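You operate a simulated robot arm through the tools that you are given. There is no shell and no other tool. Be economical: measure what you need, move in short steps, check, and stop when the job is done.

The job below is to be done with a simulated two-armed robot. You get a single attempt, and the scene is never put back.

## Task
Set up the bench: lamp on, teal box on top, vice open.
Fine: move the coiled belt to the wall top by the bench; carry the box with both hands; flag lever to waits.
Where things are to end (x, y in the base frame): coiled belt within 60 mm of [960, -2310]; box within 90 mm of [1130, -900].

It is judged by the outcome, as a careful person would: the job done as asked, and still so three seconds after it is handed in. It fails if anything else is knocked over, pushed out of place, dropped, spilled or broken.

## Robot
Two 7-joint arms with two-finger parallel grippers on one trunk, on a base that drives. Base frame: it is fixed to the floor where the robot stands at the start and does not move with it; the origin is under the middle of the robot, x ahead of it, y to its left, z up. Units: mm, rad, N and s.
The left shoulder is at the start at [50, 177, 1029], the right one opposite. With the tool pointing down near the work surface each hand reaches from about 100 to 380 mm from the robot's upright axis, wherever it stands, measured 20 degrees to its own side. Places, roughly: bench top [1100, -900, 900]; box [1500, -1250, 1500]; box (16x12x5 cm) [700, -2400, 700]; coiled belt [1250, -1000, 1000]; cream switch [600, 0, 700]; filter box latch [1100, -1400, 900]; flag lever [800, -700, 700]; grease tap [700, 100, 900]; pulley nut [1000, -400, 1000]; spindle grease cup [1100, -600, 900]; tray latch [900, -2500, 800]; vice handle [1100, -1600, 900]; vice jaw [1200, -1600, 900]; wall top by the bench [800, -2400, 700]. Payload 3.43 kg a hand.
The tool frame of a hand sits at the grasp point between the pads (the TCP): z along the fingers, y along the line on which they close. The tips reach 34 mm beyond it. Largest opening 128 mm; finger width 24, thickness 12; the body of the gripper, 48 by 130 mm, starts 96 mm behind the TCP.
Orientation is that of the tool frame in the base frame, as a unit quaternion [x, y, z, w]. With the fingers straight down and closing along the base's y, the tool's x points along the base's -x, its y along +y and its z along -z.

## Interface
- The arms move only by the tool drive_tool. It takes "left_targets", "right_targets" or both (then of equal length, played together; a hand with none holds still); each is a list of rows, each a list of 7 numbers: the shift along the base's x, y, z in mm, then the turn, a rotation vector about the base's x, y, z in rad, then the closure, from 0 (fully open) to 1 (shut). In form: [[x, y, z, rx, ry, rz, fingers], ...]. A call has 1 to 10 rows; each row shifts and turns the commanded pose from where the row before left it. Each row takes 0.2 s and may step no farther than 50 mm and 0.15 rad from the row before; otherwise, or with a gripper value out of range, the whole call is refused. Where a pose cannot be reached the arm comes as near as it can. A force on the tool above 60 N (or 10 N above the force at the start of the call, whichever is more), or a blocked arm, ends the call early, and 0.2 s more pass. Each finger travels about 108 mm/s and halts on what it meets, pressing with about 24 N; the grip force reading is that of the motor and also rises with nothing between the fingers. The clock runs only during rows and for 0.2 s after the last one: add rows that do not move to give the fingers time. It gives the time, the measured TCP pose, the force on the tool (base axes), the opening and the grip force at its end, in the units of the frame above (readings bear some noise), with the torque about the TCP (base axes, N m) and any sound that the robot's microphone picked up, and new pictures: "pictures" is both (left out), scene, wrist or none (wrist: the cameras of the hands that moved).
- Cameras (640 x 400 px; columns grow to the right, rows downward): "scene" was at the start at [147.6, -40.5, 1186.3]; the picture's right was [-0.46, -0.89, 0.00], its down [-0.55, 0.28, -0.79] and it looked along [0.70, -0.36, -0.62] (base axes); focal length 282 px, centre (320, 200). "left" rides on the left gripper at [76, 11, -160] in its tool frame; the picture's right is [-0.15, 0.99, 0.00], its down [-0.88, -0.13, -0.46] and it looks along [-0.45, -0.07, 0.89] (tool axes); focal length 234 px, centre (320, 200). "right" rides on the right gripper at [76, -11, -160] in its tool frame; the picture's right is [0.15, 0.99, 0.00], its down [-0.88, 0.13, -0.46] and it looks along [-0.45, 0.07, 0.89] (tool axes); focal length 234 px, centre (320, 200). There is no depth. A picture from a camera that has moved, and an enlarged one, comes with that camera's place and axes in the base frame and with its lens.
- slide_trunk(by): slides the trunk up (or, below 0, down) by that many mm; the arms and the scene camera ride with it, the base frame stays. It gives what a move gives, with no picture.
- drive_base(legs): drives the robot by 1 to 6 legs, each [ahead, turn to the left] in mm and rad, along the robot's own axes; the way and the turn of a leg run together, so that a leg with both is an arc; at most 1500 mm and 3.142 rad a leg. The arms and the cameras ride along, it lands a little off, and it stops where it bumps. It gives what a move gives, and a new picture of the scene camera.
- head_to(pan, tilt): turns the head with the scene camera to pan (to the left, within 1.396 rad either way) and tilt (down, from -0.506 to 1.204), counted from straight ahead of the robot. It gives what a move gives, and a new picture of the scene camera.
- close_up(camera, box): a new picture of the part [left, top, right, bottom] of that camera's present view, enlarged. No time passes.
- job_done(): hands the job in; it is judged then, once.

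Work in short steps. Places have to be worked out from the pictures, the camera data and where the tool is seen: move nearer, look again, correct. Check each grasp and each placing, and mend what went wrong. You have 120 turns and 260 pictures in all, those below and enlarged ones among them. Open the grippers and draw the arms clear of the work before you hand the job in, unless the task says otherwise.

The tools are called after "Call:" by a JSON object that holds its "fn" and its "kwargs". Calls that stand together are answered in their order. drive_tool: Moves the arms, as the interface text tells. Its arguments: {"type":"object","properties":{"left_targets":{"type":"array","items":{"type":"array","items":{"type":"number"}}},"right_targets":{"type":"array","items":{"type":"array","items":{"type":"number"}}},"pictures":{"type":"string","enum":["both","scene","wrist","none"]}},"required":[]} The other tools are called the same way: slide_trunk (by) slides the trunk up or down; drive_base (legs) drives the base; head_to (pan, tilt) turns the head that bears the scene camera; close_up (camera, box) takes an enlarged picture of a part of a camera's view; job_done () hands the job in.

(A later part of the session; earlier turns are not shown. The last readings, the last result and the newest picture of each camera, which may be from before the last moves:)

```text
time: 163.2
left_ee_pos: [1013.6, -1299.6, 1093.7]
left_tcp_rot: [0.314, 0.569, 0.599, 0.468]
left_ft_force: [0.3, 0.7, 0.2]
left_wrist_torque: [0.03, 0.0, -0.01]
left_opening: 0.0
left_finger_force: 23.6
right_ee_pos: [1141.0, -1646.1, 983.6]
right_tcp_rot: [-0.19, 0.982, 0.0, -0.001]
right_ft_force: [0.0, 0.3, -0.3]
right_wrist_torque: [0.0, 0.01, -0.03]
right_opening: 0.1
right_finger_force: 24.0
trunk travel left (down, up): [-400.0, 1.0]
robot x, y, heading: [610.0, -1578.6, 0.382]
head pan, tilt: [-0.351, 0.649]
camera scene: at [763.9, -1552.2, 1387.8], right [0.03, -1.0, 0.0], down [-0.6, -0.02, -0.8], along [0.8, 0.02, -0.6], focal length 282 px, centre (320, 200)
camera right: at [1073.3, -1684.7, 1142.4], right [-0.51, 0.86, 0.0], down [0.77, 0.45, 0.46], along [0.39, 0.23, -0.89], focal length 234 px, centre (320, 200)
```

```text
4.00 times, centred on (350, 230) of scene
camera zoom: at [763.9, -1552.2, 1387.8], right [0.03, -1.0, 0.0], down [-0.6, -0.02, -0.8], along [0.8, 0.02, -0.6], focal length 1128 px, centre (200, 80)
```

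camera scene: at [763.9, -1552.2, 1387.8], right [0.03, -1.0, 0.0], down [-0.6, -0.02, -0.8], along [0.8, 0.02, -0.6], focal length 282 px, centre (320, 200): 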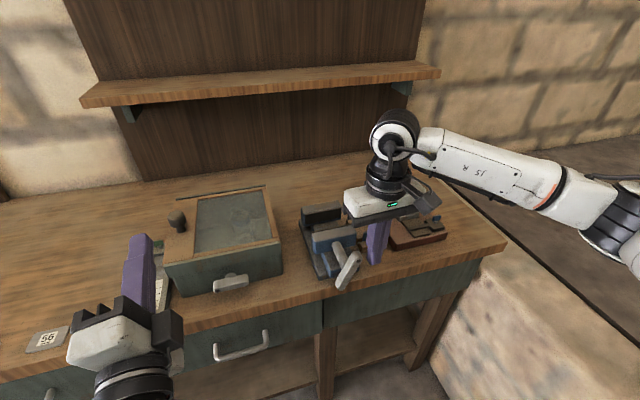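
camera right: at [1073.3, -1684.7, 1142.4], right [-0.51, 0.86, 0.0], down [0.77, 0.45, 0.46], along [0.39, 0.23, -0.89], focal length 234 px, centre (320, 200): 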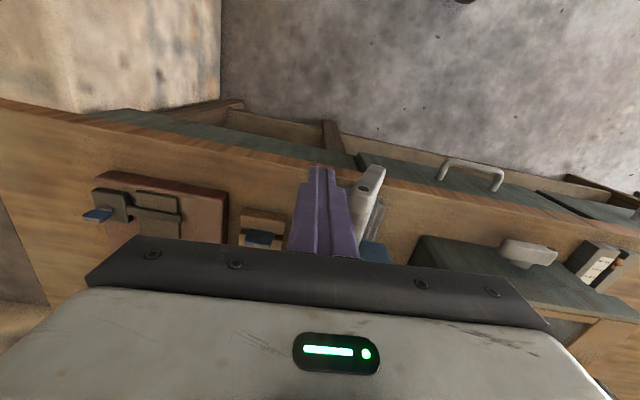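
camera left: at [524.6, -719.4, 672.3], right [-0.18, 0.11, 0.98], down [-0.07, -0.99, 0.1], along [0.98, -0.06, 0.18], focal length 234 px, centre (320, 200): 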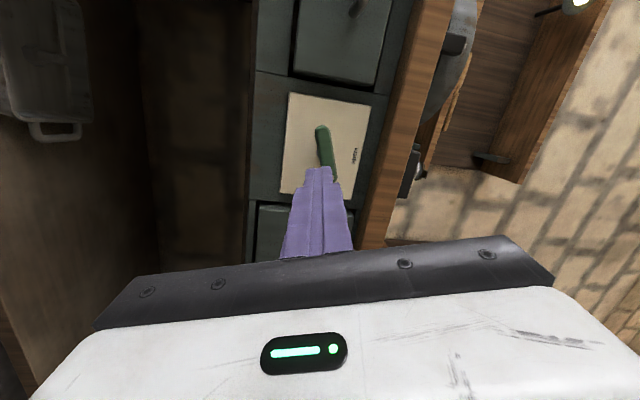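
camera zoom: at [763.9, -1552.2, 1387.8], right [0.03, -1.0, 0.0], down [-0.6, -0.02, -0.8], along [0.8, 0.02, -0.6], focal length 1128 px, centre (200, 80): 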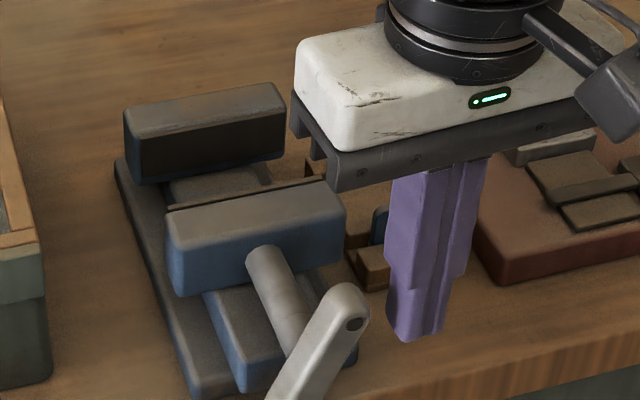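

The finger is ~12 mm too deep; I correct toward me, then sweep left.

Call:
{"fn": "drive_tool", "kwargs": {"right_targets": [[-12, -4, 0, 0, 0, 0, 1], [-5, 8, 0, 0, 0, 0, 1], [-6, 8, 0, 0, 0, 0, 1], [-7, 8, 0, 0, 0, 0, 1], [-7, 8, 0, 0, 0, 0, 1], [-7, 8, 0, 0, 0, 0, 1], [-7, 8, 0, 0, 0, 0, 1], [-6, 8, 0, 0, 0, 0, 1], [-6, 8, 0, 0, 0, 0, 1]], "pictures": "both"}}

Call:
{"fn": "close_up", "kwargs": {"camera": "scene", "box": [270, 180, 430, 280]}}

```text
time: 165.2
left_ee_pos: [1014.8, -1298.8, 1095.5]
left_tcp_rot: [0.313, 0.569, 0.599, 0.468]
left_ft_force: [0.1, -0.1, 0.0]
left_wrist_torque: [0.03, -0.01, 0.0]
left_opening: 0.0
left_finger_force: 24.1
right_ee_pos: [1075.6, -1586.1, 982.3]
right_tcp_rot: [-0.191, 0.982, 0.0, 0.0]
right_ft_force: [0.5, 0.3, 0.8]
right_wrist_torque: [-0.01, -0.01, 0.01]
right_opening: 0.1
right_finger_force: 24.5
trunk travel left (down, up): [-400.0, 1.0]
robot x, y, heading: [611.3, -1580.1, 0.383]
head pan, tilt: [-0.351, 0.649]
camera scene: at [763.7, -1552.0, 1387.8], right [0.03, -1.0, 0.0], down [-0.6, -0.02, -0.8], along [0.8, 0.02, -0.6], focal length 282 px, centre (320, 200)
camera right: at [1008.5, -1624.0, 1142.4], right [-0.5, 0.86, 0.0], down [0.77, 0.45, 0.46], along [0.39, 0.23, -0.89], focal length 234 px, centre (320, 200)
```

scene: 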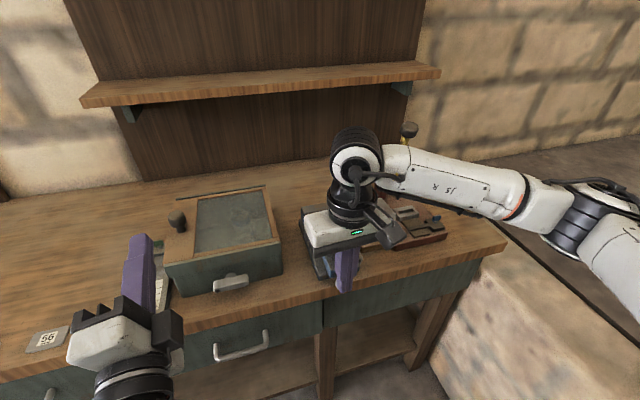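
right: 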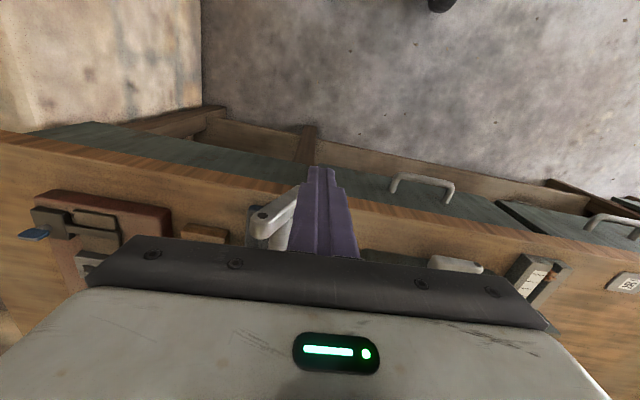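

```text
4.00 times, centred on (350, 230) of scene
camera zoom: at [763.7, -1552.0, 1387.8], right [0.03, -1.0, 0.0], down [-0.6, -0.02, -0.8], along [0.8, 0.02, -0.6], focal length 1128 px, centre (200, 80)
```

zoom: 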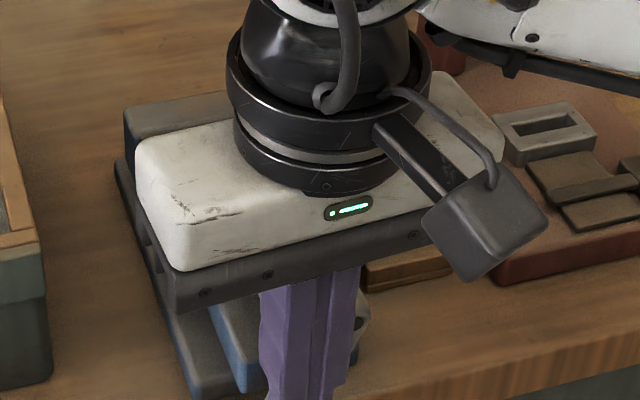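

The finger slid past in front; the bar's dot end is near [1124, -1605]. I lift out and look again.

Call:
{"fn": "drive_tool", "kwargs": {"right_targets": [[-8, -3, 0, 0, 0, 0, 1], [0, 0, 30, 0, 0, 0, 1], [0, 0, 35, 0, 0, 0, 1], [20, -25, 0, 0, 0, 0, 1], [20, -30, 0, 0, 0, 0, 1], [15, -30, 0, 0, 0, 0, 1]], "pictures": "wrist"}}

Call:
{"fn": "close_up", "kwargs": {"camera": "scene", "box": [270, 180, 430, 280]}}

```text
time: 166.6
left_ee_pos: [1014.6, -1299.6, 1093.8]
left_tcp_rot: [0.313, 0.569, 0.599, 0.468]
left_ft_force: [-0.7, -0.4, 0.3]
left_wrist_torque: [-0.03, -0.03, 0.0]
left_opening: 0.0
left_finger_force: 24.0
right_ee_pos: [1124.9, -1673.1, 1047.9]
right_tcp_rot: [-0.19, 0.982, 0.0, 0.0]
right_ft_force: [-0.5, -0.1, 0.3]
right_wrist_torque: [0.02, 0.02, 0.0]
right_opening: 0.2
right_finger_force: 23.6
trunk travel left (down, up): [-400.0, 1.0]
robot x, y, heading: [612.7, -1579.6, 0.382]
head pan, tilt: [-0.351, 0.649]
camera right: at [1058.1, -1712.6, 1208.0], right [-0.5, 0.86, 0.0], down [0.77, 0.45, 0.46], along [0.39, 0.23, -0.89], focal length 234 px, centre (320, 200)
```

right: 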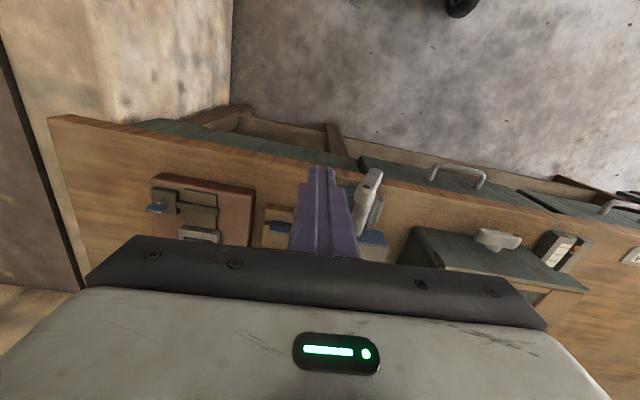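

```text
4.00 times, centred on (350, 230) of scene
camera zoom: at [763.8, -1552.7, 1387.8], right [0.03, -1.0, 0.0], down [-0.6, -0.02, -0.8], along [0.8, 0.02, -0.6], focal length 1128 px, centre (200, 80)
```

zoom: 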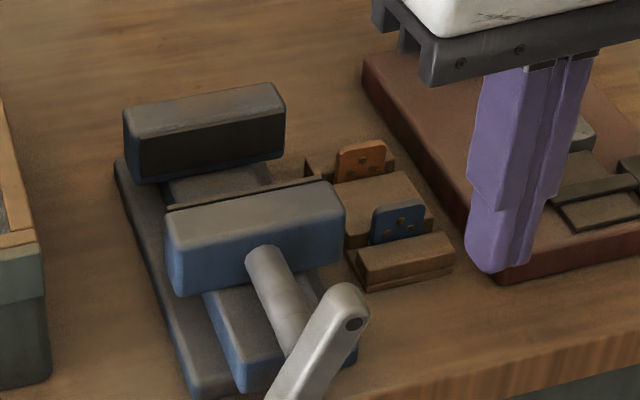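

The bar hasn't moved; I retry with the finger centred on the bar depth and a pure sideways push, watching the force.

Call:
{"fn": "drive_tool", "kwargs": {"right_targets": [[7, 23, -20, 0, 0, 0, 1], [0, 0, -22, 0, 0, 0, 1], [0, 0, -22, 0, 0, 0, 1], [-3, 7.5, 0, 0, 0, 0, 1], [-3, 7.5, 0, 0, 0, 0, 1], [-3, 7.5, 0, 0, 0, 0, 1], [-3, 7.5, 0, 0, 0, 0, 1], [-3, 7.5, 0, 0, 0, 0, 1]], "pictures": "wrist"}}

Call:
{"fn": "close_up", "kwargs": {"camera": "scene", "box": [270, 180, 430, 280]}}

```text
time: 168.4
left_ee_pos: [1014.6, -1303.2, 1095.4]
left_tcp_rot: [0.313, 0.569, 0.599, 0.468]
left_ft_force: [0.3, -0.1, 0.1]
left_wrist_torque: [0.0, 0.0, 0.0]
left_opening: 0.1
left_finger_force: 24.4
right_ee_pos: [1118.8, -1622.2, 985.1]
right_tcp_rot: [-0.185, 0.983, -0.006, 0.0]
right_ft_force: [9.0, -31.9, 10.2]
right_wrist_torque: [-0.62, -0.28, -0.32]
right_opening: 0.0
right_finger_force: 23.7
trunk travel left (down, up): [-400.0, 1.0]
robot x, y, heading: [610.5, -1583.6, 0.378]
head pan, tilt: [-0.351, 0.649]
camera right: at [1050.3, -1657.9, 1144.0], right [-0.5, 0.87, -0.01], down [0.77, 0.45, 0.45], along [0.4, 0.22, -0.89], focal length 234 px, centre (320, 200)
```

right: 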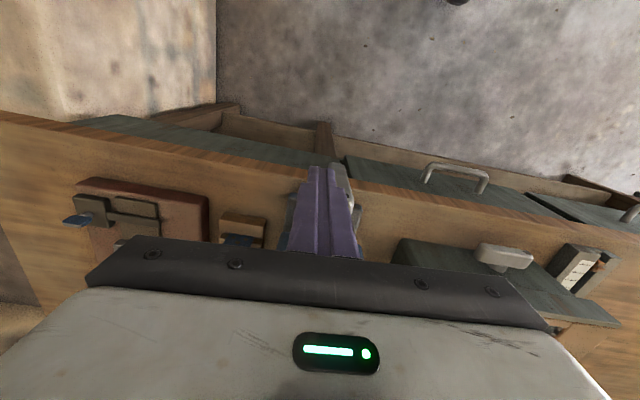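

```text
4.00 times, centred on (350, 230) of scene
camera zoom: at [764.2, -1556.5, 1387.9], right [0.03, -1.0, 0.0], down [-0.6, -0.02, -0.8], along [0.8, 0.03, -0.6], focal length 1128 px, centre (200, 80)
```

zoom: 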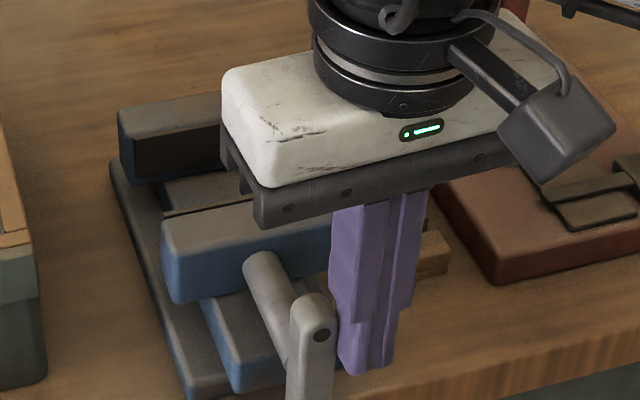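

It turned to about vertical, with 32 N resistance. I push a little more to see whether it is the stop.

Call:
{"fn": "drive_tool", "kwargs": {"right_targets": [[-2, 5, 0, 0, 0, 0, 1], [-2, 5, 0, 0, 0, 0, 1], [-2, 5, 0, 0, 0, 0, 1]], "pictures": "none"}}

Call:
{"fn": "close_up", "kwargs": {"camera": "scene", "box": [270, 180, 430, 280]}}

```text
time: 169.0
left_ee_pos: [1014.7, -1300.3, 1093.8]
left_tcp_rot: [0.313, 0.57, 0.598, 0.469]
left_ft_force: [0.3, 0.1, -0.6]
left_wrist_torque: [0.0, 0.02, -0.09]
left_opening: 0.0
left_finger_force: 24.0
right_ee_pos: [1117.1, -1621.6, 984.5]
right_tcp_rot: [-0.176, 0.984, -0.021, 0.001]
right_ft_force: [1.4, -17.4, 3.0]
right_wrist_torque: [-0.21, -0.01, -0.12]
right_opening: 0.0
right_finger_force: 24.3
trunk travel left (down, up): [-400.0, 1.0]
robot x, y, heading: [611.0, -1579.3, 0.381]
head pan, tilt: [-0.351, 0.649]
stopped in row 2 (right hand): the force on the tool passed its limit (the readings are from after the stop); the commanded pose is now the measured one
```

```text
4.00 times, centred on (350, 230) of scene
camera zoom: at [763.4, -1553.2, 1387.6], right [0.03, -1.0, 0.0], down [-0.6, -0.02, -0.8], along [0.8, 0.02, -0.6], focal length 1128 px, centre (200, 80)
```

zoom: 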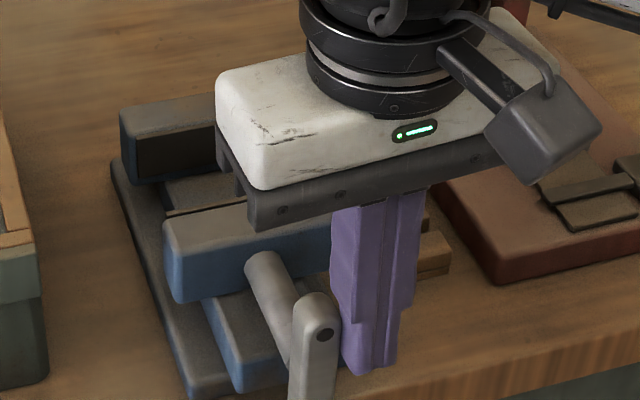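

The handle is at its stop (vertical) and the jaw has opened. I withdraw the hand and check the gap.

Call:
{"fn": "drive_tool", "kwargs": {"right_targets": [[4, -12, 0, 0, 0, 0.02, 1], [0, 0, 30, 0, 0, 0, 1], [0, 0, 35, 0, 0, 0, 0.8], [-20, -20, 35, 0, 0, 0, 0.5], [-25, -20, 20, 0, 0, 0, 0], [-25, -20, 0, 0, 0, 0, 0], [-25, -20, 0, 0, 0, 0, 0], [-25, -15, 0, 0, 0, 0, 0]], "pictures": "none"}}

Call:
{"fn": "close_up", "kwargs": {"camera": "scene", "box": [270, 180, 430, 280]}}

```text
time: 170.8
left_ee_pos: [1013.7, -1300.9, 1094.2]
left_tcp_rot: [0.313, 0.57, 0.598, 0.469]
left_ft_force: [0.2, -0.4, 0.6]
left_wrist_torque: [-0.03, -0.01, 0.0]
left_opening: 0.2
left_finger_force: 23.8
right_ee_pos: [1001.4, -1725.9, 1105.9]
right_tcp_rot: [-0.19, 0.982, -0.015, 0.001]
right_ft_force: [0.1, 0.4, 0.3]
right_wrist_torque: [0.0, -0.02, -0.01]
right_opening: 127.7
right_finger_force: 0.0
trunk travel left (down, up): [-400.0, 1.0]
robot x, y, heading: [609.5, -1581.4, 0.38]
head pan, tilt: [-0.351, 0.649]
```

```text
4.00 times, centred on (350, 230) of scene
camera zoom: at [763.7, -1553.2, 1387.8], right [0.03, -1.0, 0.0], down [-0.6, -0.02, -0.8], along [0.8, 0.02, -0.6], focal length 1128 px, centre (200, 80)
```

zoom: 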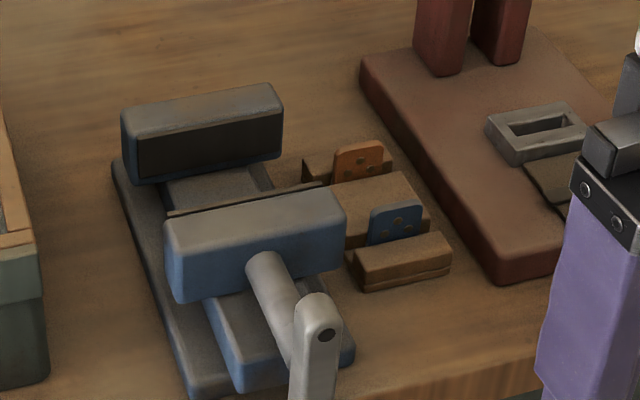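

The vice is open and at its stop. Now the teal box: I drive to face it squarely (its short axis points along ~0.29 rad).

Call:
{"fn": "drive_base", "kwargs": {"legs": [[0, -1.99], [300, 0], [0, 0.335]]}}

Call:
{"fn": "head_to", "kwargs": {"pan": 0.0, "tilt": 0.9}}

Call:
{"fn": "close_up", "kwargs": {"camera": "right", "box": [0, 0, 640, 400]}}

```text
time: 178.7
left_ee_pos: [839.7, -2308.6, 1093.9]
left_tcp_rot: [0.632, 0.153, 0.057, 0.758]
left_ft_force: [0.5, 0.1, 0.2]
left_wrist_torque: [-0.03, 0.0, -0.01]
left_opening: 0.0
left_finger_force: 23.9
right_ee_pos: [417.8, -2256.4, 1105.5]
right_tcp_rot: [0.597, 0.802, -0.012, -0.012]
right_ft_force: [-0.6, -1.0, 0.1]
right_wrist_torque: [0.01, 0.01, -0.02]
right_opening: 128.2
right_finger_force: 0.0
trunk travel left (down, up): [-400.0, 1.0]
robot x, y, heading: [599.9, -1879.3, -1.281]
head pan, tilt: [-0.351, 0.649]
camera scene: at [612.8, -2035.5, 1387.7], right [-1.0, 0.06, 0.0], down [0.04, 0.6, -0.8], along [-0.05, -0.79, -0.6], focal length 282 px, centre (320, 200)
```

scene: 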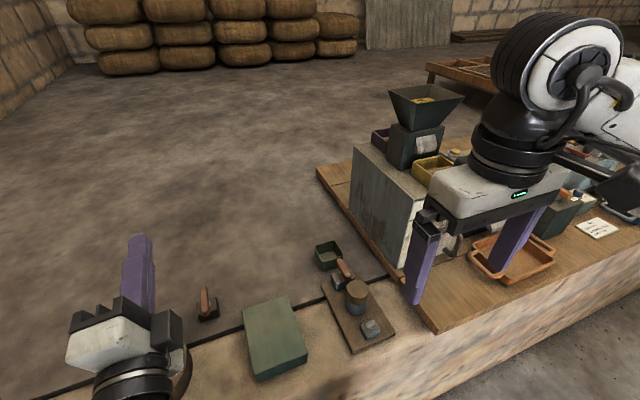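

```text
time: 179.5
left_ee_pos: [839.3, -2308.3, 1094.2]
left_tcp_rot: [0.632, 0.154, 0.056, 0.757]
left_ft_force: [0.1, 0.3, 0.7]
left_wrist_torque: [0.0, 0.01, 0.0]
left_opening: 0.0
left_finger_force: 24.1
right_ee_pos: [418.8, -2257.7, 1106.2]
right_tcp_rot: [0.597, 0.802, -0.01, -0.01]
right_ft_force: [-0.4, 0.7, -0.4]
right_wrist_torque: [-0.01, 0.02, -0.02]
right_opening: 127.7
right_finger_force: 0.1
trunk travel left (down, up): [-400.0, 1.0]
robot x, y, heading: [595.0, -1884.4, -1.285]
head pan, tilt: [0.0, 0.901]
camera scene: at [639.3, -2021.2, 1367.3], right [-0.96, -0.28, 0.0], down [-0.22, 0.75, -0.62], along [0.18, -0.6, -0.78], focal length 282 px, centre (320, 200)
```

scene: 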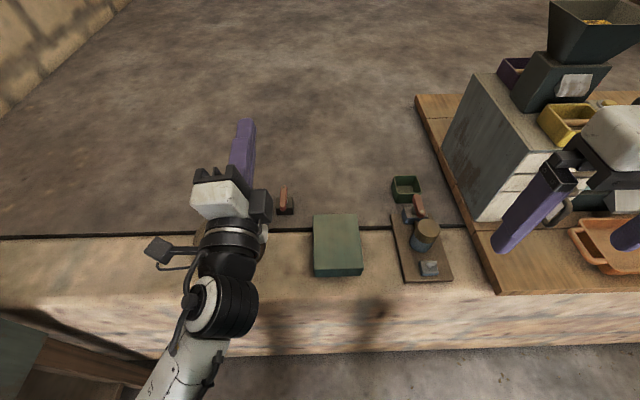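

```text
1.00 times, centred on (320, 200) of right
camera zoom: at [389.8, -2186.8, 1265.4], right [0.91, 0.42, -0.03], down [0.39, -0.8, 0.45], along [0.17, -0.42, -0.89], focal length 234 px, centre (320, 200)
```

zoom: 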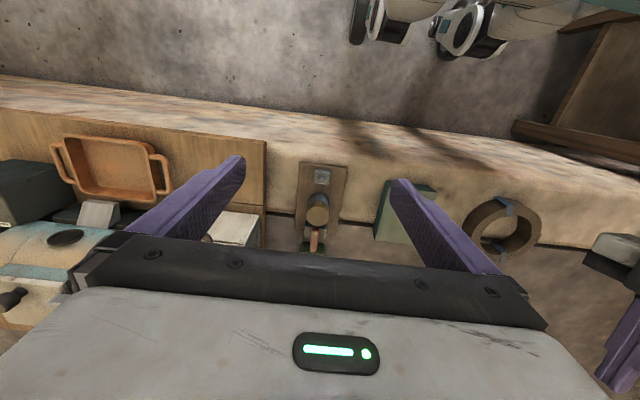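

I zoom in on the box to get its corners precisely.

Call:
{"fn": "close_up", "kwargs": {"camera": "scene", "box": [270, 190, 430, 290]}}

```text
4.00 times, centred on (350, 240) of scene
camera zoom: at [639.3, -2021.2, 1367.3], right [-0.96, -0.28, 0.0], down [-0.22, 0.75, -0.62], along [0.18, -0.6, -0.78], focal length 1128 px, centre (200, 40)
```

zoom: 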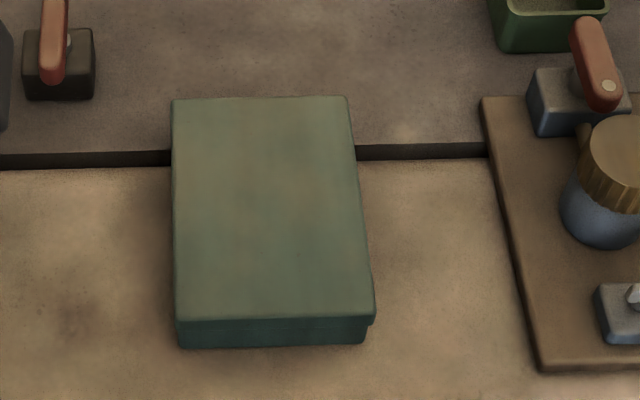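

The lidded box: centre ≈ [704, -2380], short axis at 0.296 rad, top z ≈ 750; the right hand's closing axis already matches. I move the right hand above it.

Call:
{"fn": "drive_tool", "kwargs": {"right_targets": [[28, -12, 0, 0, -0.007, 0, 0], [29, -12, 0, 0, -0.007, 0, 0], [29, -12, 0, 0, -0.007, 0, 0], [29, -12, 0, 0, -0.007, 0, 0], [29, -12, -10, 0, 0, 0, 0], [29, -12, -20, 0, 0, 0, 0], [28, -13, -30, 0, 0, 0, 0], [28, -13, -30, 0, 0, 0, 0], [28, -12, -30, 0, 0, 0, 0], [28, -12, -30, 0, 0, 0, 0]], "pictures": "both"}}

```text
time: 181.7
left_ee_pos: [839.6, -2308.7, 1094.3]
left_tcp_rot: [0.632, 0.154, 0.057, 0.757]
left_ft_force: [-0.4, 0.7, 0.1]
left_wrist_torque: [-0.03, 0.0, 0.01]
left_opening: 0.0
left_finger_force: 23.9
right_ee_pos: [703.2, -2379.9, 953.4]
right_tcp_rot: [0.597, 0.802, -0.003, 0.0]
right_ft_force: [1.3, 0.1, 1.0]
right_wrist_torque: [-0.02, -0.02, -0.03]
right_opening: 127.9
right_finger_force: 0.1
trunk travel left (down, up): [-400.0, 1.0]
robot x, y, heading: [597.4, -1881.9, -1.284]
head pan, tilt: [0.0, 0.901]
camera scene: at [640.0, -2021.3, 1367.2], right [-0.96, -0.28, 0.0], down [-0.22, 0.75, -0.62], along [0.18, -0.6, -0.78], focal length 282 px, centre (320, 200)
camera right: at [670.6, -2309.1, 1112.4], right [0.91, 0.42, 0.0], down [0.38, -0.8, 0.46], along [0.19, -0.42, -0.89], focal length 234 px, centre (320, 200)
```

scene: 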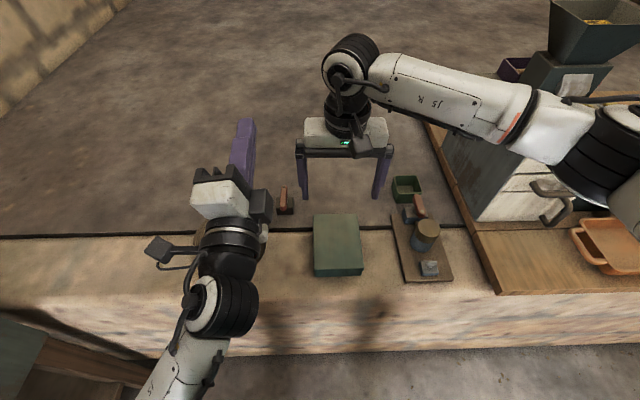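
right: 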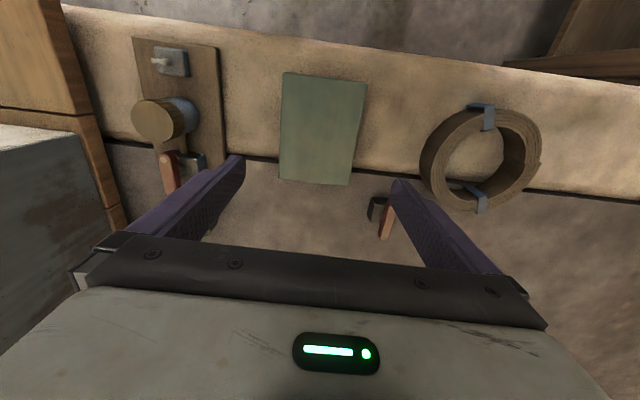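

Estimates of the lateral centre differ by ~4 mm. I descend to z≈850 and refine.

Call:
{"fn": "drive_tool", "kwargs": {"right_targets": [[-1, 0, -30, 0, 0, 0, 0], [-1, 0, -30, 0, 0, 0, 0], [0, 0, -30, 0, 0, 0, 0], [0, 0, -20, 0, 0, 0, 0], [0, 0, -10, 0, 0, 0, 0]], "pictures": "wrist"}}

Call:
{"fn": "close_up", "kwargs": {"camera": "right", "box": [200, 40, 440, 190]}}

Call:
{"fn": "close_up", "kwargs": {"camera": "scene", "box": [270, 150, 430, 290]}}

```text
time: 182.9
left_ee_pos: [838.9, -2308.2, 1095.3]
left_tcp_rot: [0.632, 0.153, 0.058, 0.758]
left_ft_force: [-0.3, -0.4, 0.2]
left_wrist_torque: [-0.04, 0.04, -0.01]
left_opening: 0.0
left_finger_force: 23.8
right_ee_pos: [699.4, -2379.6, 836.9]
right_tcp_rot: [0.597, 0.802, -0.003, 0.001]
right_ft_force: [-0.5, 0.0, -1.0]
right_wrist_torque: [-0.01, 0.01, -0.02]
right_opening: 128.0
right_finger_force: 0.1
trunk travel left (down, up): [-400.0, 1.0]
robot x, y, heading: [596.7, -1882.4, -1.285]
head pan, tilt: [0.0, 0.901]
camera right: at [668.1, -2308.3, 995.5], right [0.91, 0.42, 0.0], down [0.38, -0.8, 0.46], along [0.19, -0.42, -0.89], focal length 234 px, centre (320, 200)
```

right: 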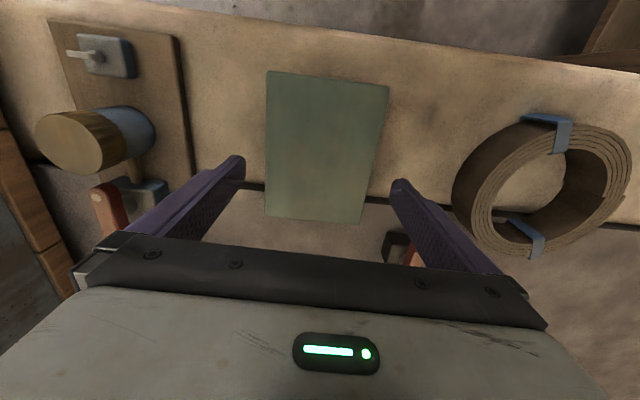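

```text
2.67 times, centred on (320, 115) of right
camera zoom: at [668.1, -2308.3, 995.5], right [0.91, 0.42, 0.0], down [0.38, -0.8, 0.46], along [0.19, -0.42, -0.89], focal length 624 px, centre (320, 427)
```

zoom: 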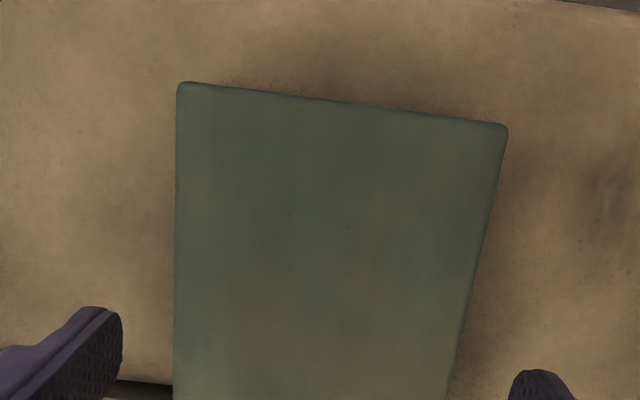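

```text
2.86 times, centred on (350, 220) of scene
camera zoom: at [639.4, -2021.2, 1367.3], right [-0.96, -0.28, 0.0], down [-0.22, 0.75, -0.62], along [0.18, -0.6, -0.78], focal length 806 px, centre (234, 143)
```

zoom: 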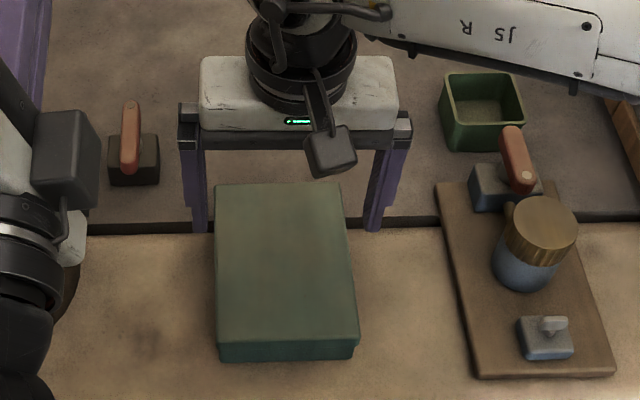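

In the tool frame the box is centred within 1 mm, with a 0.038 rad yaw error. I correct yaw and descend around it, watching force.

Call:
{"fn": "drive_tool", "kwargs": {"right_targets": [[1, 0.3, -15, 0, 0, 0.038, 0], [0, 0, -15, 0, 0, 0, 0], [0, 0, -12, 0, 0, 0, 0], [0, 0, -10, 0, 0, 0, 0], [0, 0, -10, 0, 0, 0, 0], [0, 0, -10, 0, 0, 0, 0], [0, 0, -10, 0, 0, 0, 0], [0, 0, -6, 0, 0, 0, 0]], "pictures": "both"}}

```text
time: 184.7
left_ee_pos: [839.3, -2307.6, 1093.8]
left_tcp_rot: [0.632, 0.153, 0.057, 0.757]
left_ft_force: [-0.3, -0.2, -0.5]
left_wrist_torque: [-0.03, -0.04, -0.02]
left_opening: 0.0
left_finger_force: 23.8
right_ee_pos: [703.2, -2377.6, 748.1]
right_tcp_rot: [0.582, 0.813, -0.003, 0.001]
right_ft_force: [-0.3, -0.1, 0.1]
right_wrist_torque: [0.02, 0.0, 0.01]
right_opening: 128.0
right_finger_force: 0.0
trunk travel left (down, up): [-400.0, 1.0]
robot x, y, heading: [598.3, -1882.1, -1.282]
head pan, tilt: [0.0, 0.901]
camera scene: at [639.4, -2021.1, 1367.3], right [-0.96, -0.28, 0.0], down [-0.22, 0.75, -0.62], along [0.18, -0.6, -0.78], focal length 282 px, centre (320, 200)
camera right: at [667.3, -2309.6, 906.8], right [0.89, 0.46, 0.0], down [0.41, -0.79, 0.46], along [0.21, -0.41, -0.89], focal length 234 px, centre (320, 200)
```

scene: 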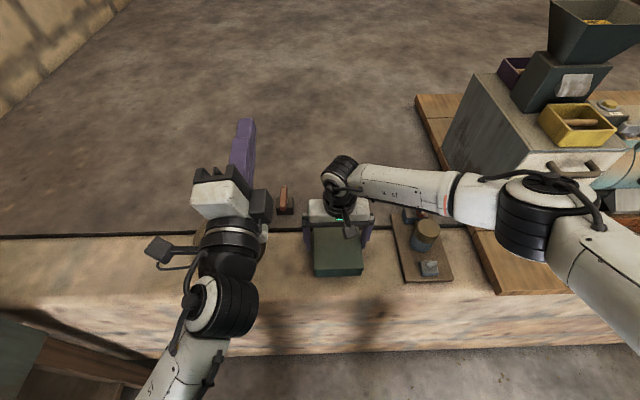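
right: 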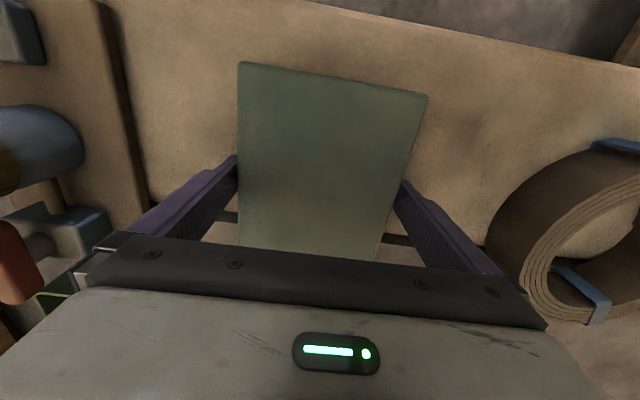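

The fingers straddle the box cleanly. I close and make a small test lift.

Call:
{"fn": "drive_tool", "kwargs": {"right_targets": [[0, 0, -3, 0, 0, 0, 0], [0, 0, 0, 0, 0, 0, 0.1], [0, 0, 0, 0, 0, 0, 0.3], [0, 0, 0, 0, 0, 0, 0.3], [0, 0, 5, 0, 0, 0, 0.3], [0, 0, 8, 0, 0, 0, 0.3], [0, 0, 10, 0, 0, 0, 0.3]], "pictures": "both"}}

Call:
{"fn": "close_up", "kwargs": {"camera": "scene", "box": [270, 190, 430, 290]}}

```text
time: 186.3
left_ee_pos: [839.1, -2307.9, 1094.5]
left_tcp_rot: [0.632, 0.154, 0.057, 0.758]
left_ft_force: [-0.4, -0.6, 0.7]
left_wrist_torque: [-0.01, 0.02, -0.01]
left_opening: 0.0
left_finger_force: 23.5
right_ee_pos: [701.7, -2378.7, 766.5]
right_tcp_rot: [0.581, 0.814, -0.004, 0.001]
right_ft_force: [-0.6, 0.7, -4.2]
right_wrist_torque: [0.0, 0.03, 0.02]
right_opening: 120.1
right_finger_force: 23.8
trunk travel left (down, up): [-400.0, 1.0]
robot x, y, heading: [597.6, -1878.6, -1.286]
head pan, tilt: [0.0, 0.901]
camera scene: at [639.4, -2021.4, 1367.2], right [-0.96, -0.28, 0.0], down [-0.22, 0.75, -0.62], along [0.18, -0.6, -0.78], focal length 282 px, centre (320, 200)
camera right: at [666.6, -2310.2, 927.1], right [0.89, 0.46, 0.0], down [0.41, -0.79, 0.46], along [0.21, -0.41, -0.89], focal length 234 px, centre (320, 200)
```

scene: 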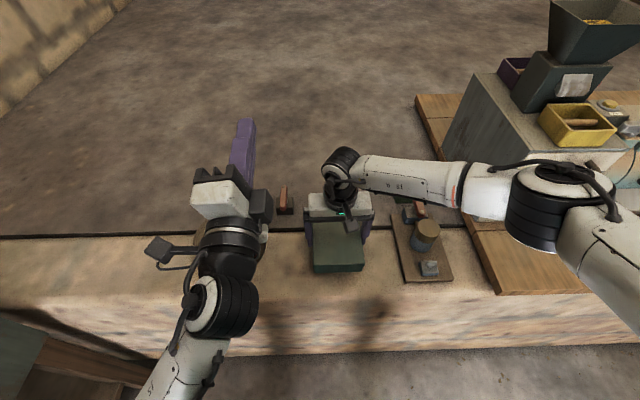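
right: 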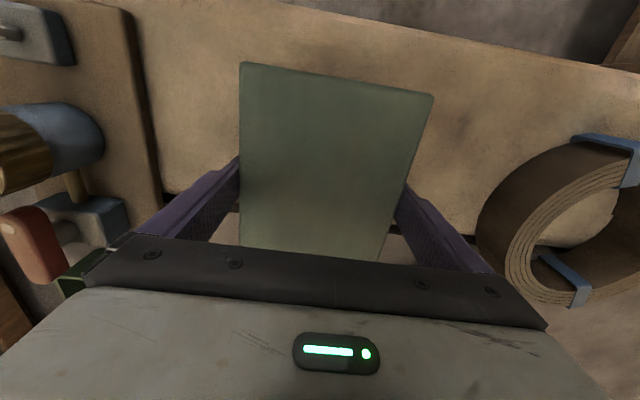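

```text
4.00 times, centred on (350, 240) of scene
camera zoom: at [639.4, -2021.4, 1367.2], right [-0.96, -0.28, 0.0], down [-0.22, 0.75, -0.62], along [0.18, -0.6, -0.78], focal length 1128 px, centre (200, 40)
```

zoom: 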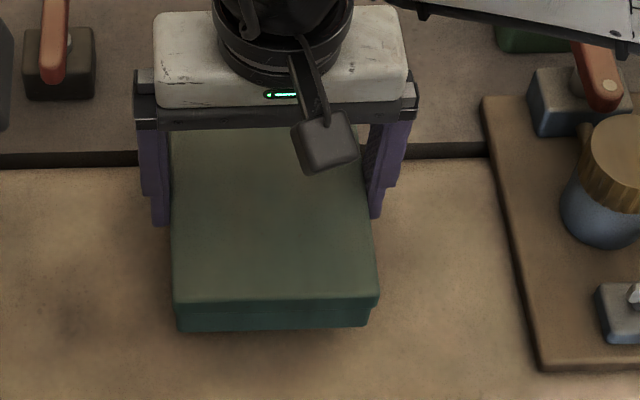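

The whole box lifts (≈0.43 kg) held at 120 mm. Now I prepare the left hand: level it, open it and draw it back, so it can clasp the box's near edge (above and below).

Call:
{"fn": "drive_tool", "kwargs": {"left_targets": [[-5, 9, 0, 0.02, -0.011, 0, 0.3], [-5, 9, 0, 0.02, -0.011, 0, 0.3], [-5, 9, 0, 0.02, -0.011, 0, 0.3], [-5, 9, 0, 0.02, -0.011, 0, 0.3], [-5, 9, 0, 0.02, -0.011, 0, 0.3], [-5, 9, 0, 0.02, -0.011, 0, 0.3], [-5, 9, 0, 0.02, -0.011, 0, 0.3], [-5, 9, 0, 0.02, -0.011, 0, 0.3], [-5, 9, 0, 0.02, -0.011, 0, 0.3], [-5, 9, 0, 0.02, -0.011, 0, 0.3]], "right_targets": [[0, 0, 15, 0, 0, 0, 0.3], [0, 0, 15, 0, 0, 0, 0.3], [0, 0, 15, 0, 0, 0, 0.3], [0, 0, 15, 0, 0, 0, 0.3], [0, 0, 15, 0, 0, 0, 0.3], [0, 0, 15, 0, 0, 0, 0.3], [0, 0, 15, 0, 0, 0, 0.3], [0, 0, 15, 0, 0, 0, 0.3], [0, 0, 15, 0, 0, 0, 0.3], [0, 0, 15, 0, 0, 0, 0.3]], "pictures": "scene"}}

```text
time: 187.7
left_ee_pos: [879.8, -2260.6, 1097.2]
left_tcp_rot: [0.653, 0.156, 0.163, 0.723]
left_ft_force: [-0.4, -0.2, 0.2]
left_wrist_torque: [0.0, 0.01, -0.01]
left_opening: 89.3
left_finger_force: 0.0
right_ee_pos: [702.1, -2379.0, 850.9]
right_tcp_rot: [0.582, 0.813, -0.003, 0.0]
right_ft_force: [0.9, -0.3, -4.8]
right_wrist_torque: [0.01, -0.02, 0.02]
right_opening: 119.8
right_finger_force: 24.1
trunk travel left (down, up): [-400.0, 1.0]
robot x, y, heading: [595.0, -1880.8, -1.284]
head pan, tilt: [0.0, 0.901]
stopped in row 6 (left hand): the arm was blocked; the commanded pose is now the measured one
camera scene: at [639.5, -2021.5, 1367.2], right [-0.96, -0.28, 0.0], down [-0.22, 0.75, -0.62], along [0.18, -0.6, -0.78], focal length 282 px, centre (320, 200)
```

scene: 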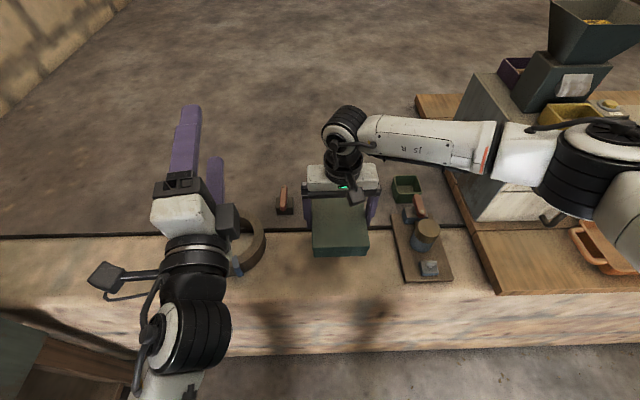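

The left hand stopped at its back limit, but I can slide the box sideways between its open fingers instead. I raise the box to the left hand's height first.

Call:
{"fn": "drive_tool", "kwargs": {"right_targets": [[0, 0, 29, 0, 0, 0, 0.3], [0, 0, 29, 0, 0, 0, 0.3], [0, 0, 29, 0, 0, 0, 0.3], [0, 0, 29, 0, 0, 0, 0.3], [0, 0, 29, 0, 0, 0, 0.3], [0, 0, 29, 0, 0, 0, 0.3], [0, 0, 29, 0, 0, 0, 0.3], [0, 0, 29, 0, 0, 0, 0.3], [0, 0, 30, 0, 0, 0, 0.3]], "pictures": "none"}}

Call:
{"fn": "drive_tool", "kwargs": {"right_targets": [[14, 4.5, 0, 0, 0, 0, 0.3], [14, 4.5, 0, 0, 0, 0, 0.3], [14, 4.5, 0, 0, 0, 0, 0.3], [14, 4.5, 0, 0, 0, 0, 0.3], [12, 4, 0, 0, 0, 0, 0.3]], "pictures": "both"}}

Call:
{"fn": "close_up", "kwargs": {"camera": "left", "box": [0, 0, 640, 400]}}

```text
time: 189.7
left_ee_pos: [880.1, -2261.0, 1097.7]
left_tcp_rot: [0.653, 0.156, 0.164, 0.723]
left_ft_force: [-0.2, 0.6, -0.4]
left_wrist_torque: [0.0, -0.01, 0.0]
left_opening: 89.6
left_finger_force: 0.2
right_ee_pos: [701.8, -2378.4, 1113.5]
right_tcp_rot: [0.581, 0.814, -0.004, 0.001]
right_ft_force: [-0.3, 0.3, -3.6]
right_wrist_torque: [0.02, 0.03, -0.01]
right_opening: 119.7
right_finger_force: 24.1
trunk travel left (down, up): [-400.0, 1.0]
robot x, y, heading: [596.2, -1879.7, -1.286]
head pan, tilt: [0.0, 0.901]
```

```text
time: 190.9
left_ee_pos: [879.7, -2260.9, 1097.8]
left_tcp_rot: [0.654, 0.156, 0.164, 0.722]
left_ft_force: [-0.5, 0.0, 0.0]
left_wrist_torque: [-0.02, -0.01, 0.03]
left_opening: 89.6
left_finger_force: 0.1
right_ee_pos: [770.1, -2359.4, 1114.1]
right_tcp_rot: [0.581, 0.814, -0.002, 0.001]
right_ft_force: [0.6, 0.4, -4.1]
right_wrist_torque: [0.01, 0.02, 0.0]
right_opening: 119.8
right_finger_force: 24.0
trunk travel left (down, up): [-400.0, 1.0]
robot x, y, heading: [597.0, -1882.0, -1.282]
head pan, tilt: [0.0, 0.901]
camera scene: at [639.7, -2021.4, 1367.2], right [-0.96, -0.28, 0.0], down [-0.22, 0.75, -0.62], along [0.18, -0.6, -0.78], focal length 282 px, centre (320, 200)
camera right: at [734.5, -2289.3, 1273.5], right [0.89, 0.46, 0.0], down [0.41, -0.79, 0.46], along [0.21, -0.41, -0.89], focal length 234 px, centre (320, 200)
```

scene: 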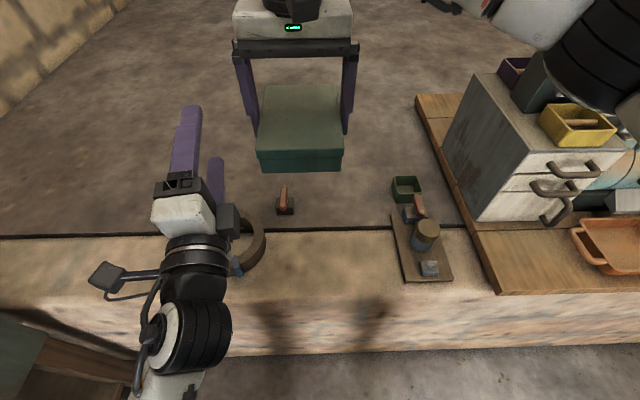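
right: 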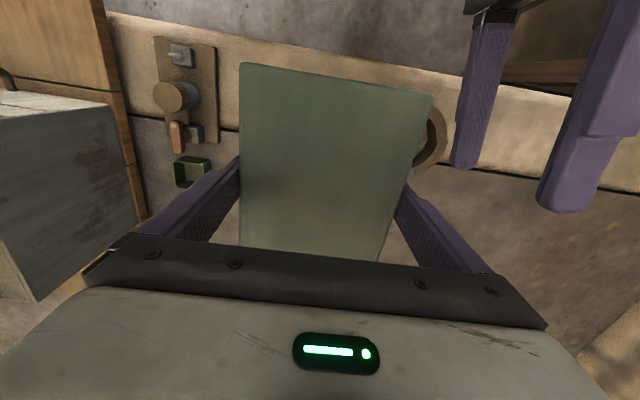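

```text
1.00 times, centred on (320, 200) of left
camera zoom: at [878.3, -2085.5, 1091.0], right [-0.16, 0.03, 0.99], down [-0.99, 0.01, -0.16], along [-0.01, -1.0, 0.03], focal length 234 px, centre (320, 200)
```

zoom: 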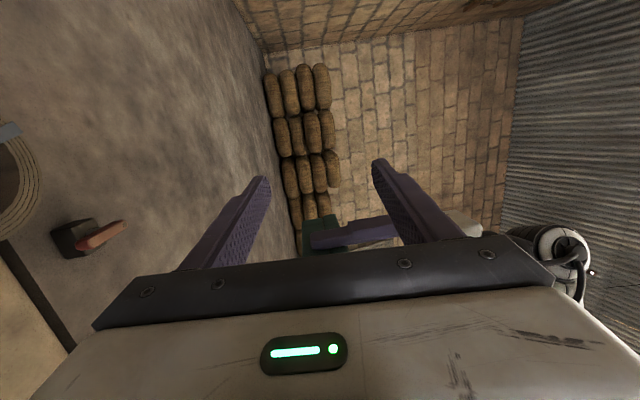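

Heights match; the box will slide between the left fingers. I continue sideways.

Call:
{"fn": "drive_tool", "kwargs": {"right_targets": [[11, 2.5, 0, 0, 0, 0, 0.3], [11, 2.5, 0, 0, 0, 0, 0.3], [11, 2.5, 0, 0, 0, 0, 0.3], [11, 2.5, 0, 0, 0, 0, 0.3], [11, 2.5, 0, 0, 0, 0, 0.3], [11, 2.5, 0, 0, 0, 0, 0.3], [11, 2.5, 0, 0, 0, 0, 0.3], [10, 2.5, 0, 0, 0, 0, 0.3]], "pictures": "both"}}

Call:
{"fn": "close_up", "kwargs": {"camera": "left", "box": [0, 0, 640, 400]}}

```text
time: 192.7
left_ee_pos: [878.1, -2262.0, 1097.0]
left_tcp_rot: [0.654, 0.155, 0.163, 0.722]
left_ft_force: [-0.3, -0.1, 0.5]
left_wrist_torque: [-0.03, 0.01, 0.0]
left_opening: 89.6
left_finger_force: 0.0
right_ee_pos: [846.0, -2351.6, 1114.6]
right_tcp_rot: [0.594, 0.804, 0.001, 0.002]
right_ft_force: [0.0, -0.6, -3.9]
right_wrist_torque: [0.01, -0.03, 0.0]
right_opening: 120.0
right_finger_force: 24.4
trunk travel left (down, up): [-400.0, 1.0]
robot x, y, heading: [597.6, -1880.1, -1.285]
head pan, tilt: [0.0, 0.901]
camera scene: at [639.0, -2022.2, 1367.1], right [-0.96, -0.28, 0.0], down [-0.22, 0.75, -0.62], along [0.18, -0.59, -0.78], focal length 282 px, centre (320, 200)
camera right: at [812.3, -2282.7, 1274.6], right [0.9, 0.43, 0.0], down [0.38, -0.8, 0.46], along [0.2, -0.41, -0.89], focal length 234 px, centre (320, 200)
```

scene: 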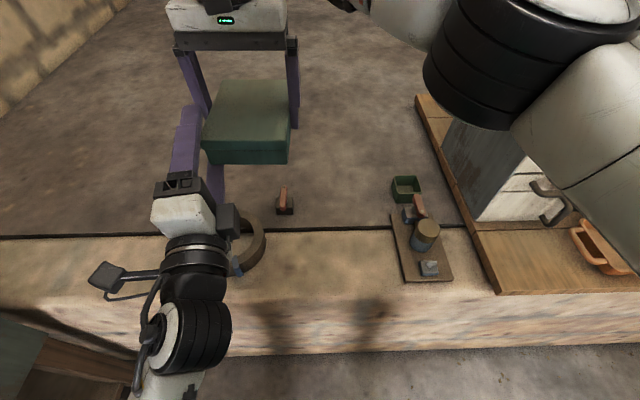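
right: 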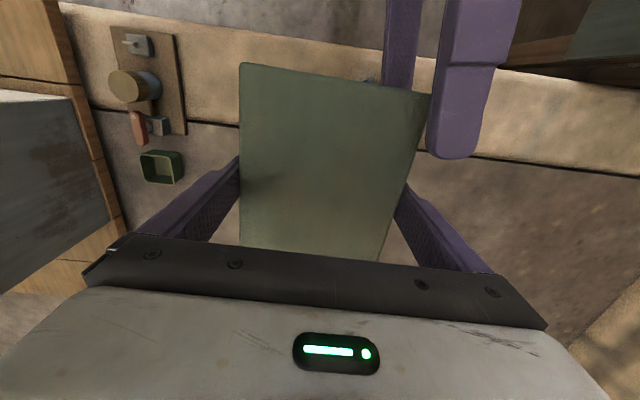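

```text
1.00 times, centred on (320, 200) of left
camera zoom: at [877.7, -2086.1, 1091.1], right [-0.16, 0.03, 0.99], down [-0.99, 0.01, -0.16], along [-0.01, -1.0, 0.02], focal length 234 px, centre (320, 200)
```

zoom: 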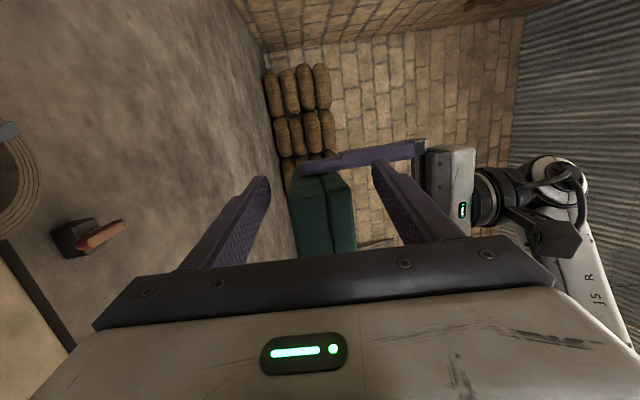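

The right arm is near its reach; I bring the left hand forward and right by ~25 mm to overlap the box edge.

Call:
{"fn": "drive_tool", "kwargs": {"left_targets": [[-4, -5, 0, 0, 0, -0.02, 0.3], [-5, -5, 0, 0, 0, -0.02, 0.3], [-5, -5, 0, 0, 0, -0.02, 0.3], [-5, -4, 0, 0, 0, -0.02, 0.3], [-5, -3, 0, 0, 0, -0.02, 0.3]], "pictures": "wrist"}}

Call:
{"fn": "close_up", "kwargs": {"camera": "scene", "box": [100, 20, 340, 240]}}

Call:
{"fn": "close_up", "kwargs": {"camera": "right", "box": [200, 0, 520, 250]}}

```text
time: 193.9
left_ee_pos: [856.3, -2279.7, 1096.5]
left_tcp_rot: [0.661, 0.12, 0.127, 0.73]
left_ft_force: [0.2, 0.9, -0.7]
left_wrist_torque: [0.0, -0.01, 0.0]
left_opening: 89.6
left_finger_force: 0.1
right_ee_pos: [846.7, -2350.9, 1116.2]
right_tcp_rot: [0.594, 0.804, 0.0, 0.002]
right_ft_force: [0.1, 1.4, -3.0]
right_wrist_torque: [0.0, 0.02, 0.0]
right_opening: 119.9
right_finger_force: 24.0
trunk travel left (down, up): [-400.0, 1.0]
robot x, y, heading: [597.0, -1881.6, -1.284]
head pan, tilt: [0.0, 0.901]
camera left: at [873.2, -2105.1, 1090.7], right [-0.16, 0.04, 0.99], down [-0.98, 0.11, -0.17], along [-0.12, -0.99, 0.02], focal length 234 px, centre (320, 200)
```

left: 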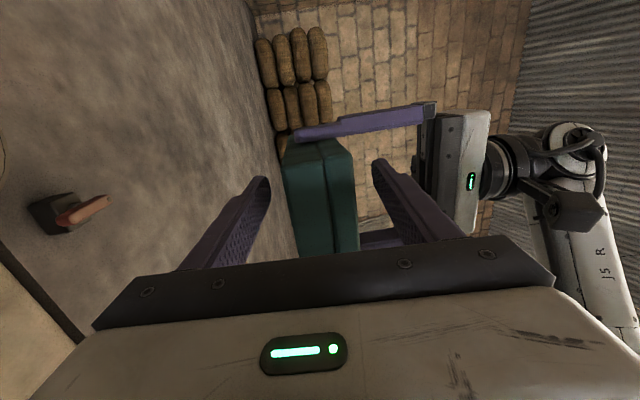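

```text
1.82 times, centred on (220, 130) of scene
camera zoom: at [639.5, -2021.5, 1367.2], right [-0.96, -0.28, 0.0], down [-0.22, 0.75, -0.62], along [0.18, -0.6, -0.78], focal length 513 px, centre (502, 327)
```

zoom: 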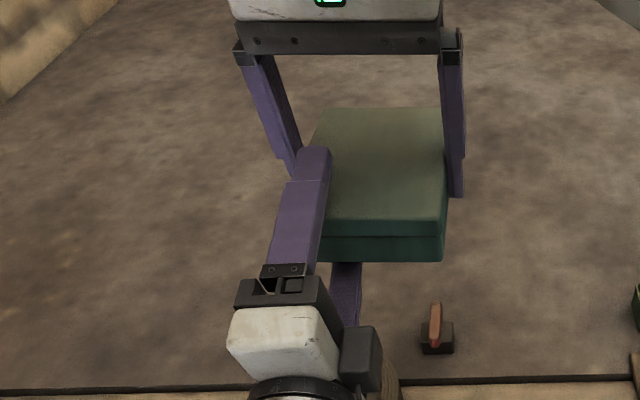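

```text
1.60 times, centred on (360, 125) of right
camera zoom: at [813.0, -2281.6, 1275.4], right [0.9, 0.43, 0.0], down [0.38, -0.8, 0.46], along [0.2, -0.41, -0.89], focal length 375 px, centre (256, 320)
```

zoom: 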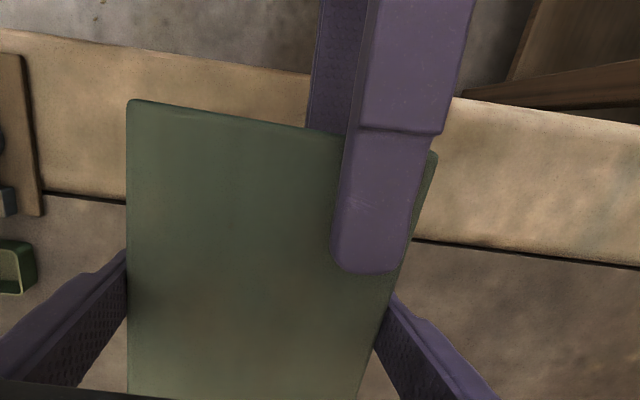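

The left fingers now clasp above and below the box's near-left corner. I close the left hand.

Call:
{"fn": "drive_tool", "kwargs": {"left_targets": [[0, 0, 0, 0, 0, 0, 0.5], [0, 0, 0, 0, 0, 0, 0.8], [0, 0, 0, 0, 0, 0, 0.8], [0, 0, 0, 0, 0, 0, 0.8]], "pictures": "wrist"}}

Call:
{"fn": "close_up", "kwargs": {"camera": "scene", "box": [100, 20, 340, 240]}}

```text
time: 194.9
left_ee_pos: [856.9, -2281.8, 1096.9]
left_tcp_rot: [0.661, 0.119, 0.128, 0.73]
left_ft_force: [-1.8, 0.2, -4.4]
left_wrist_torque: [1.26, 0.12, -0.16]
left_opening: 54.1
left_finger_force: 24.1
right_ee_pos: [848.3, -2351.7, 1117.2]
right_tcp_rot: [0.594, 0.804, 0.0, 0.003]
right_ft_force: [2.1, 0.1, 4.3]
right_wrist_torque: [-0.66, -0.27, 0.08]
right_opening: 119.8
right_finger_force: 24.3
trunk travel left (down, up): [-400.0, 1.0]
robot x, y, heading: [594.3, -1881.0, -1.285]
head pan, tilt: [0.0, 0.901]
camera left: at [873.4, -2105.8, 1090.7], right [-0.16, 0.04, 0.99], down [-0.98, 0.11, -0.17], along [-0.12, -0.99, 0.02], focal length 234 px, centre (320, 200)
```

left: 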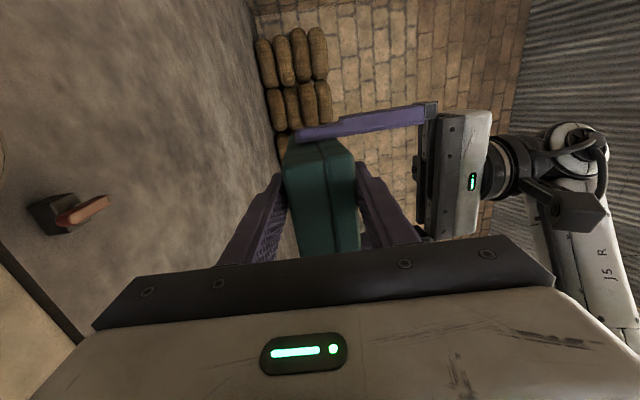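

```text
1.82 times, centred on (220, 130) of scene
camera zoom: at [639.5, -2021.5, 1367.2], right [-0.96, -0.28, 0.0], down [-0.22, 0.75, -0.62], along [0.18, -0.6, -0.78], focal length 513 px, centre (502, 327)
```

zoom: 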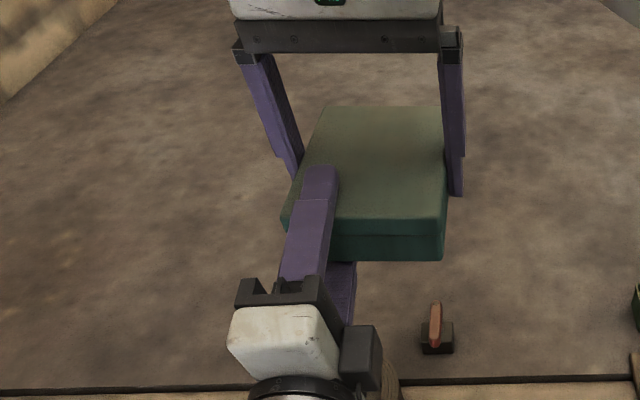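

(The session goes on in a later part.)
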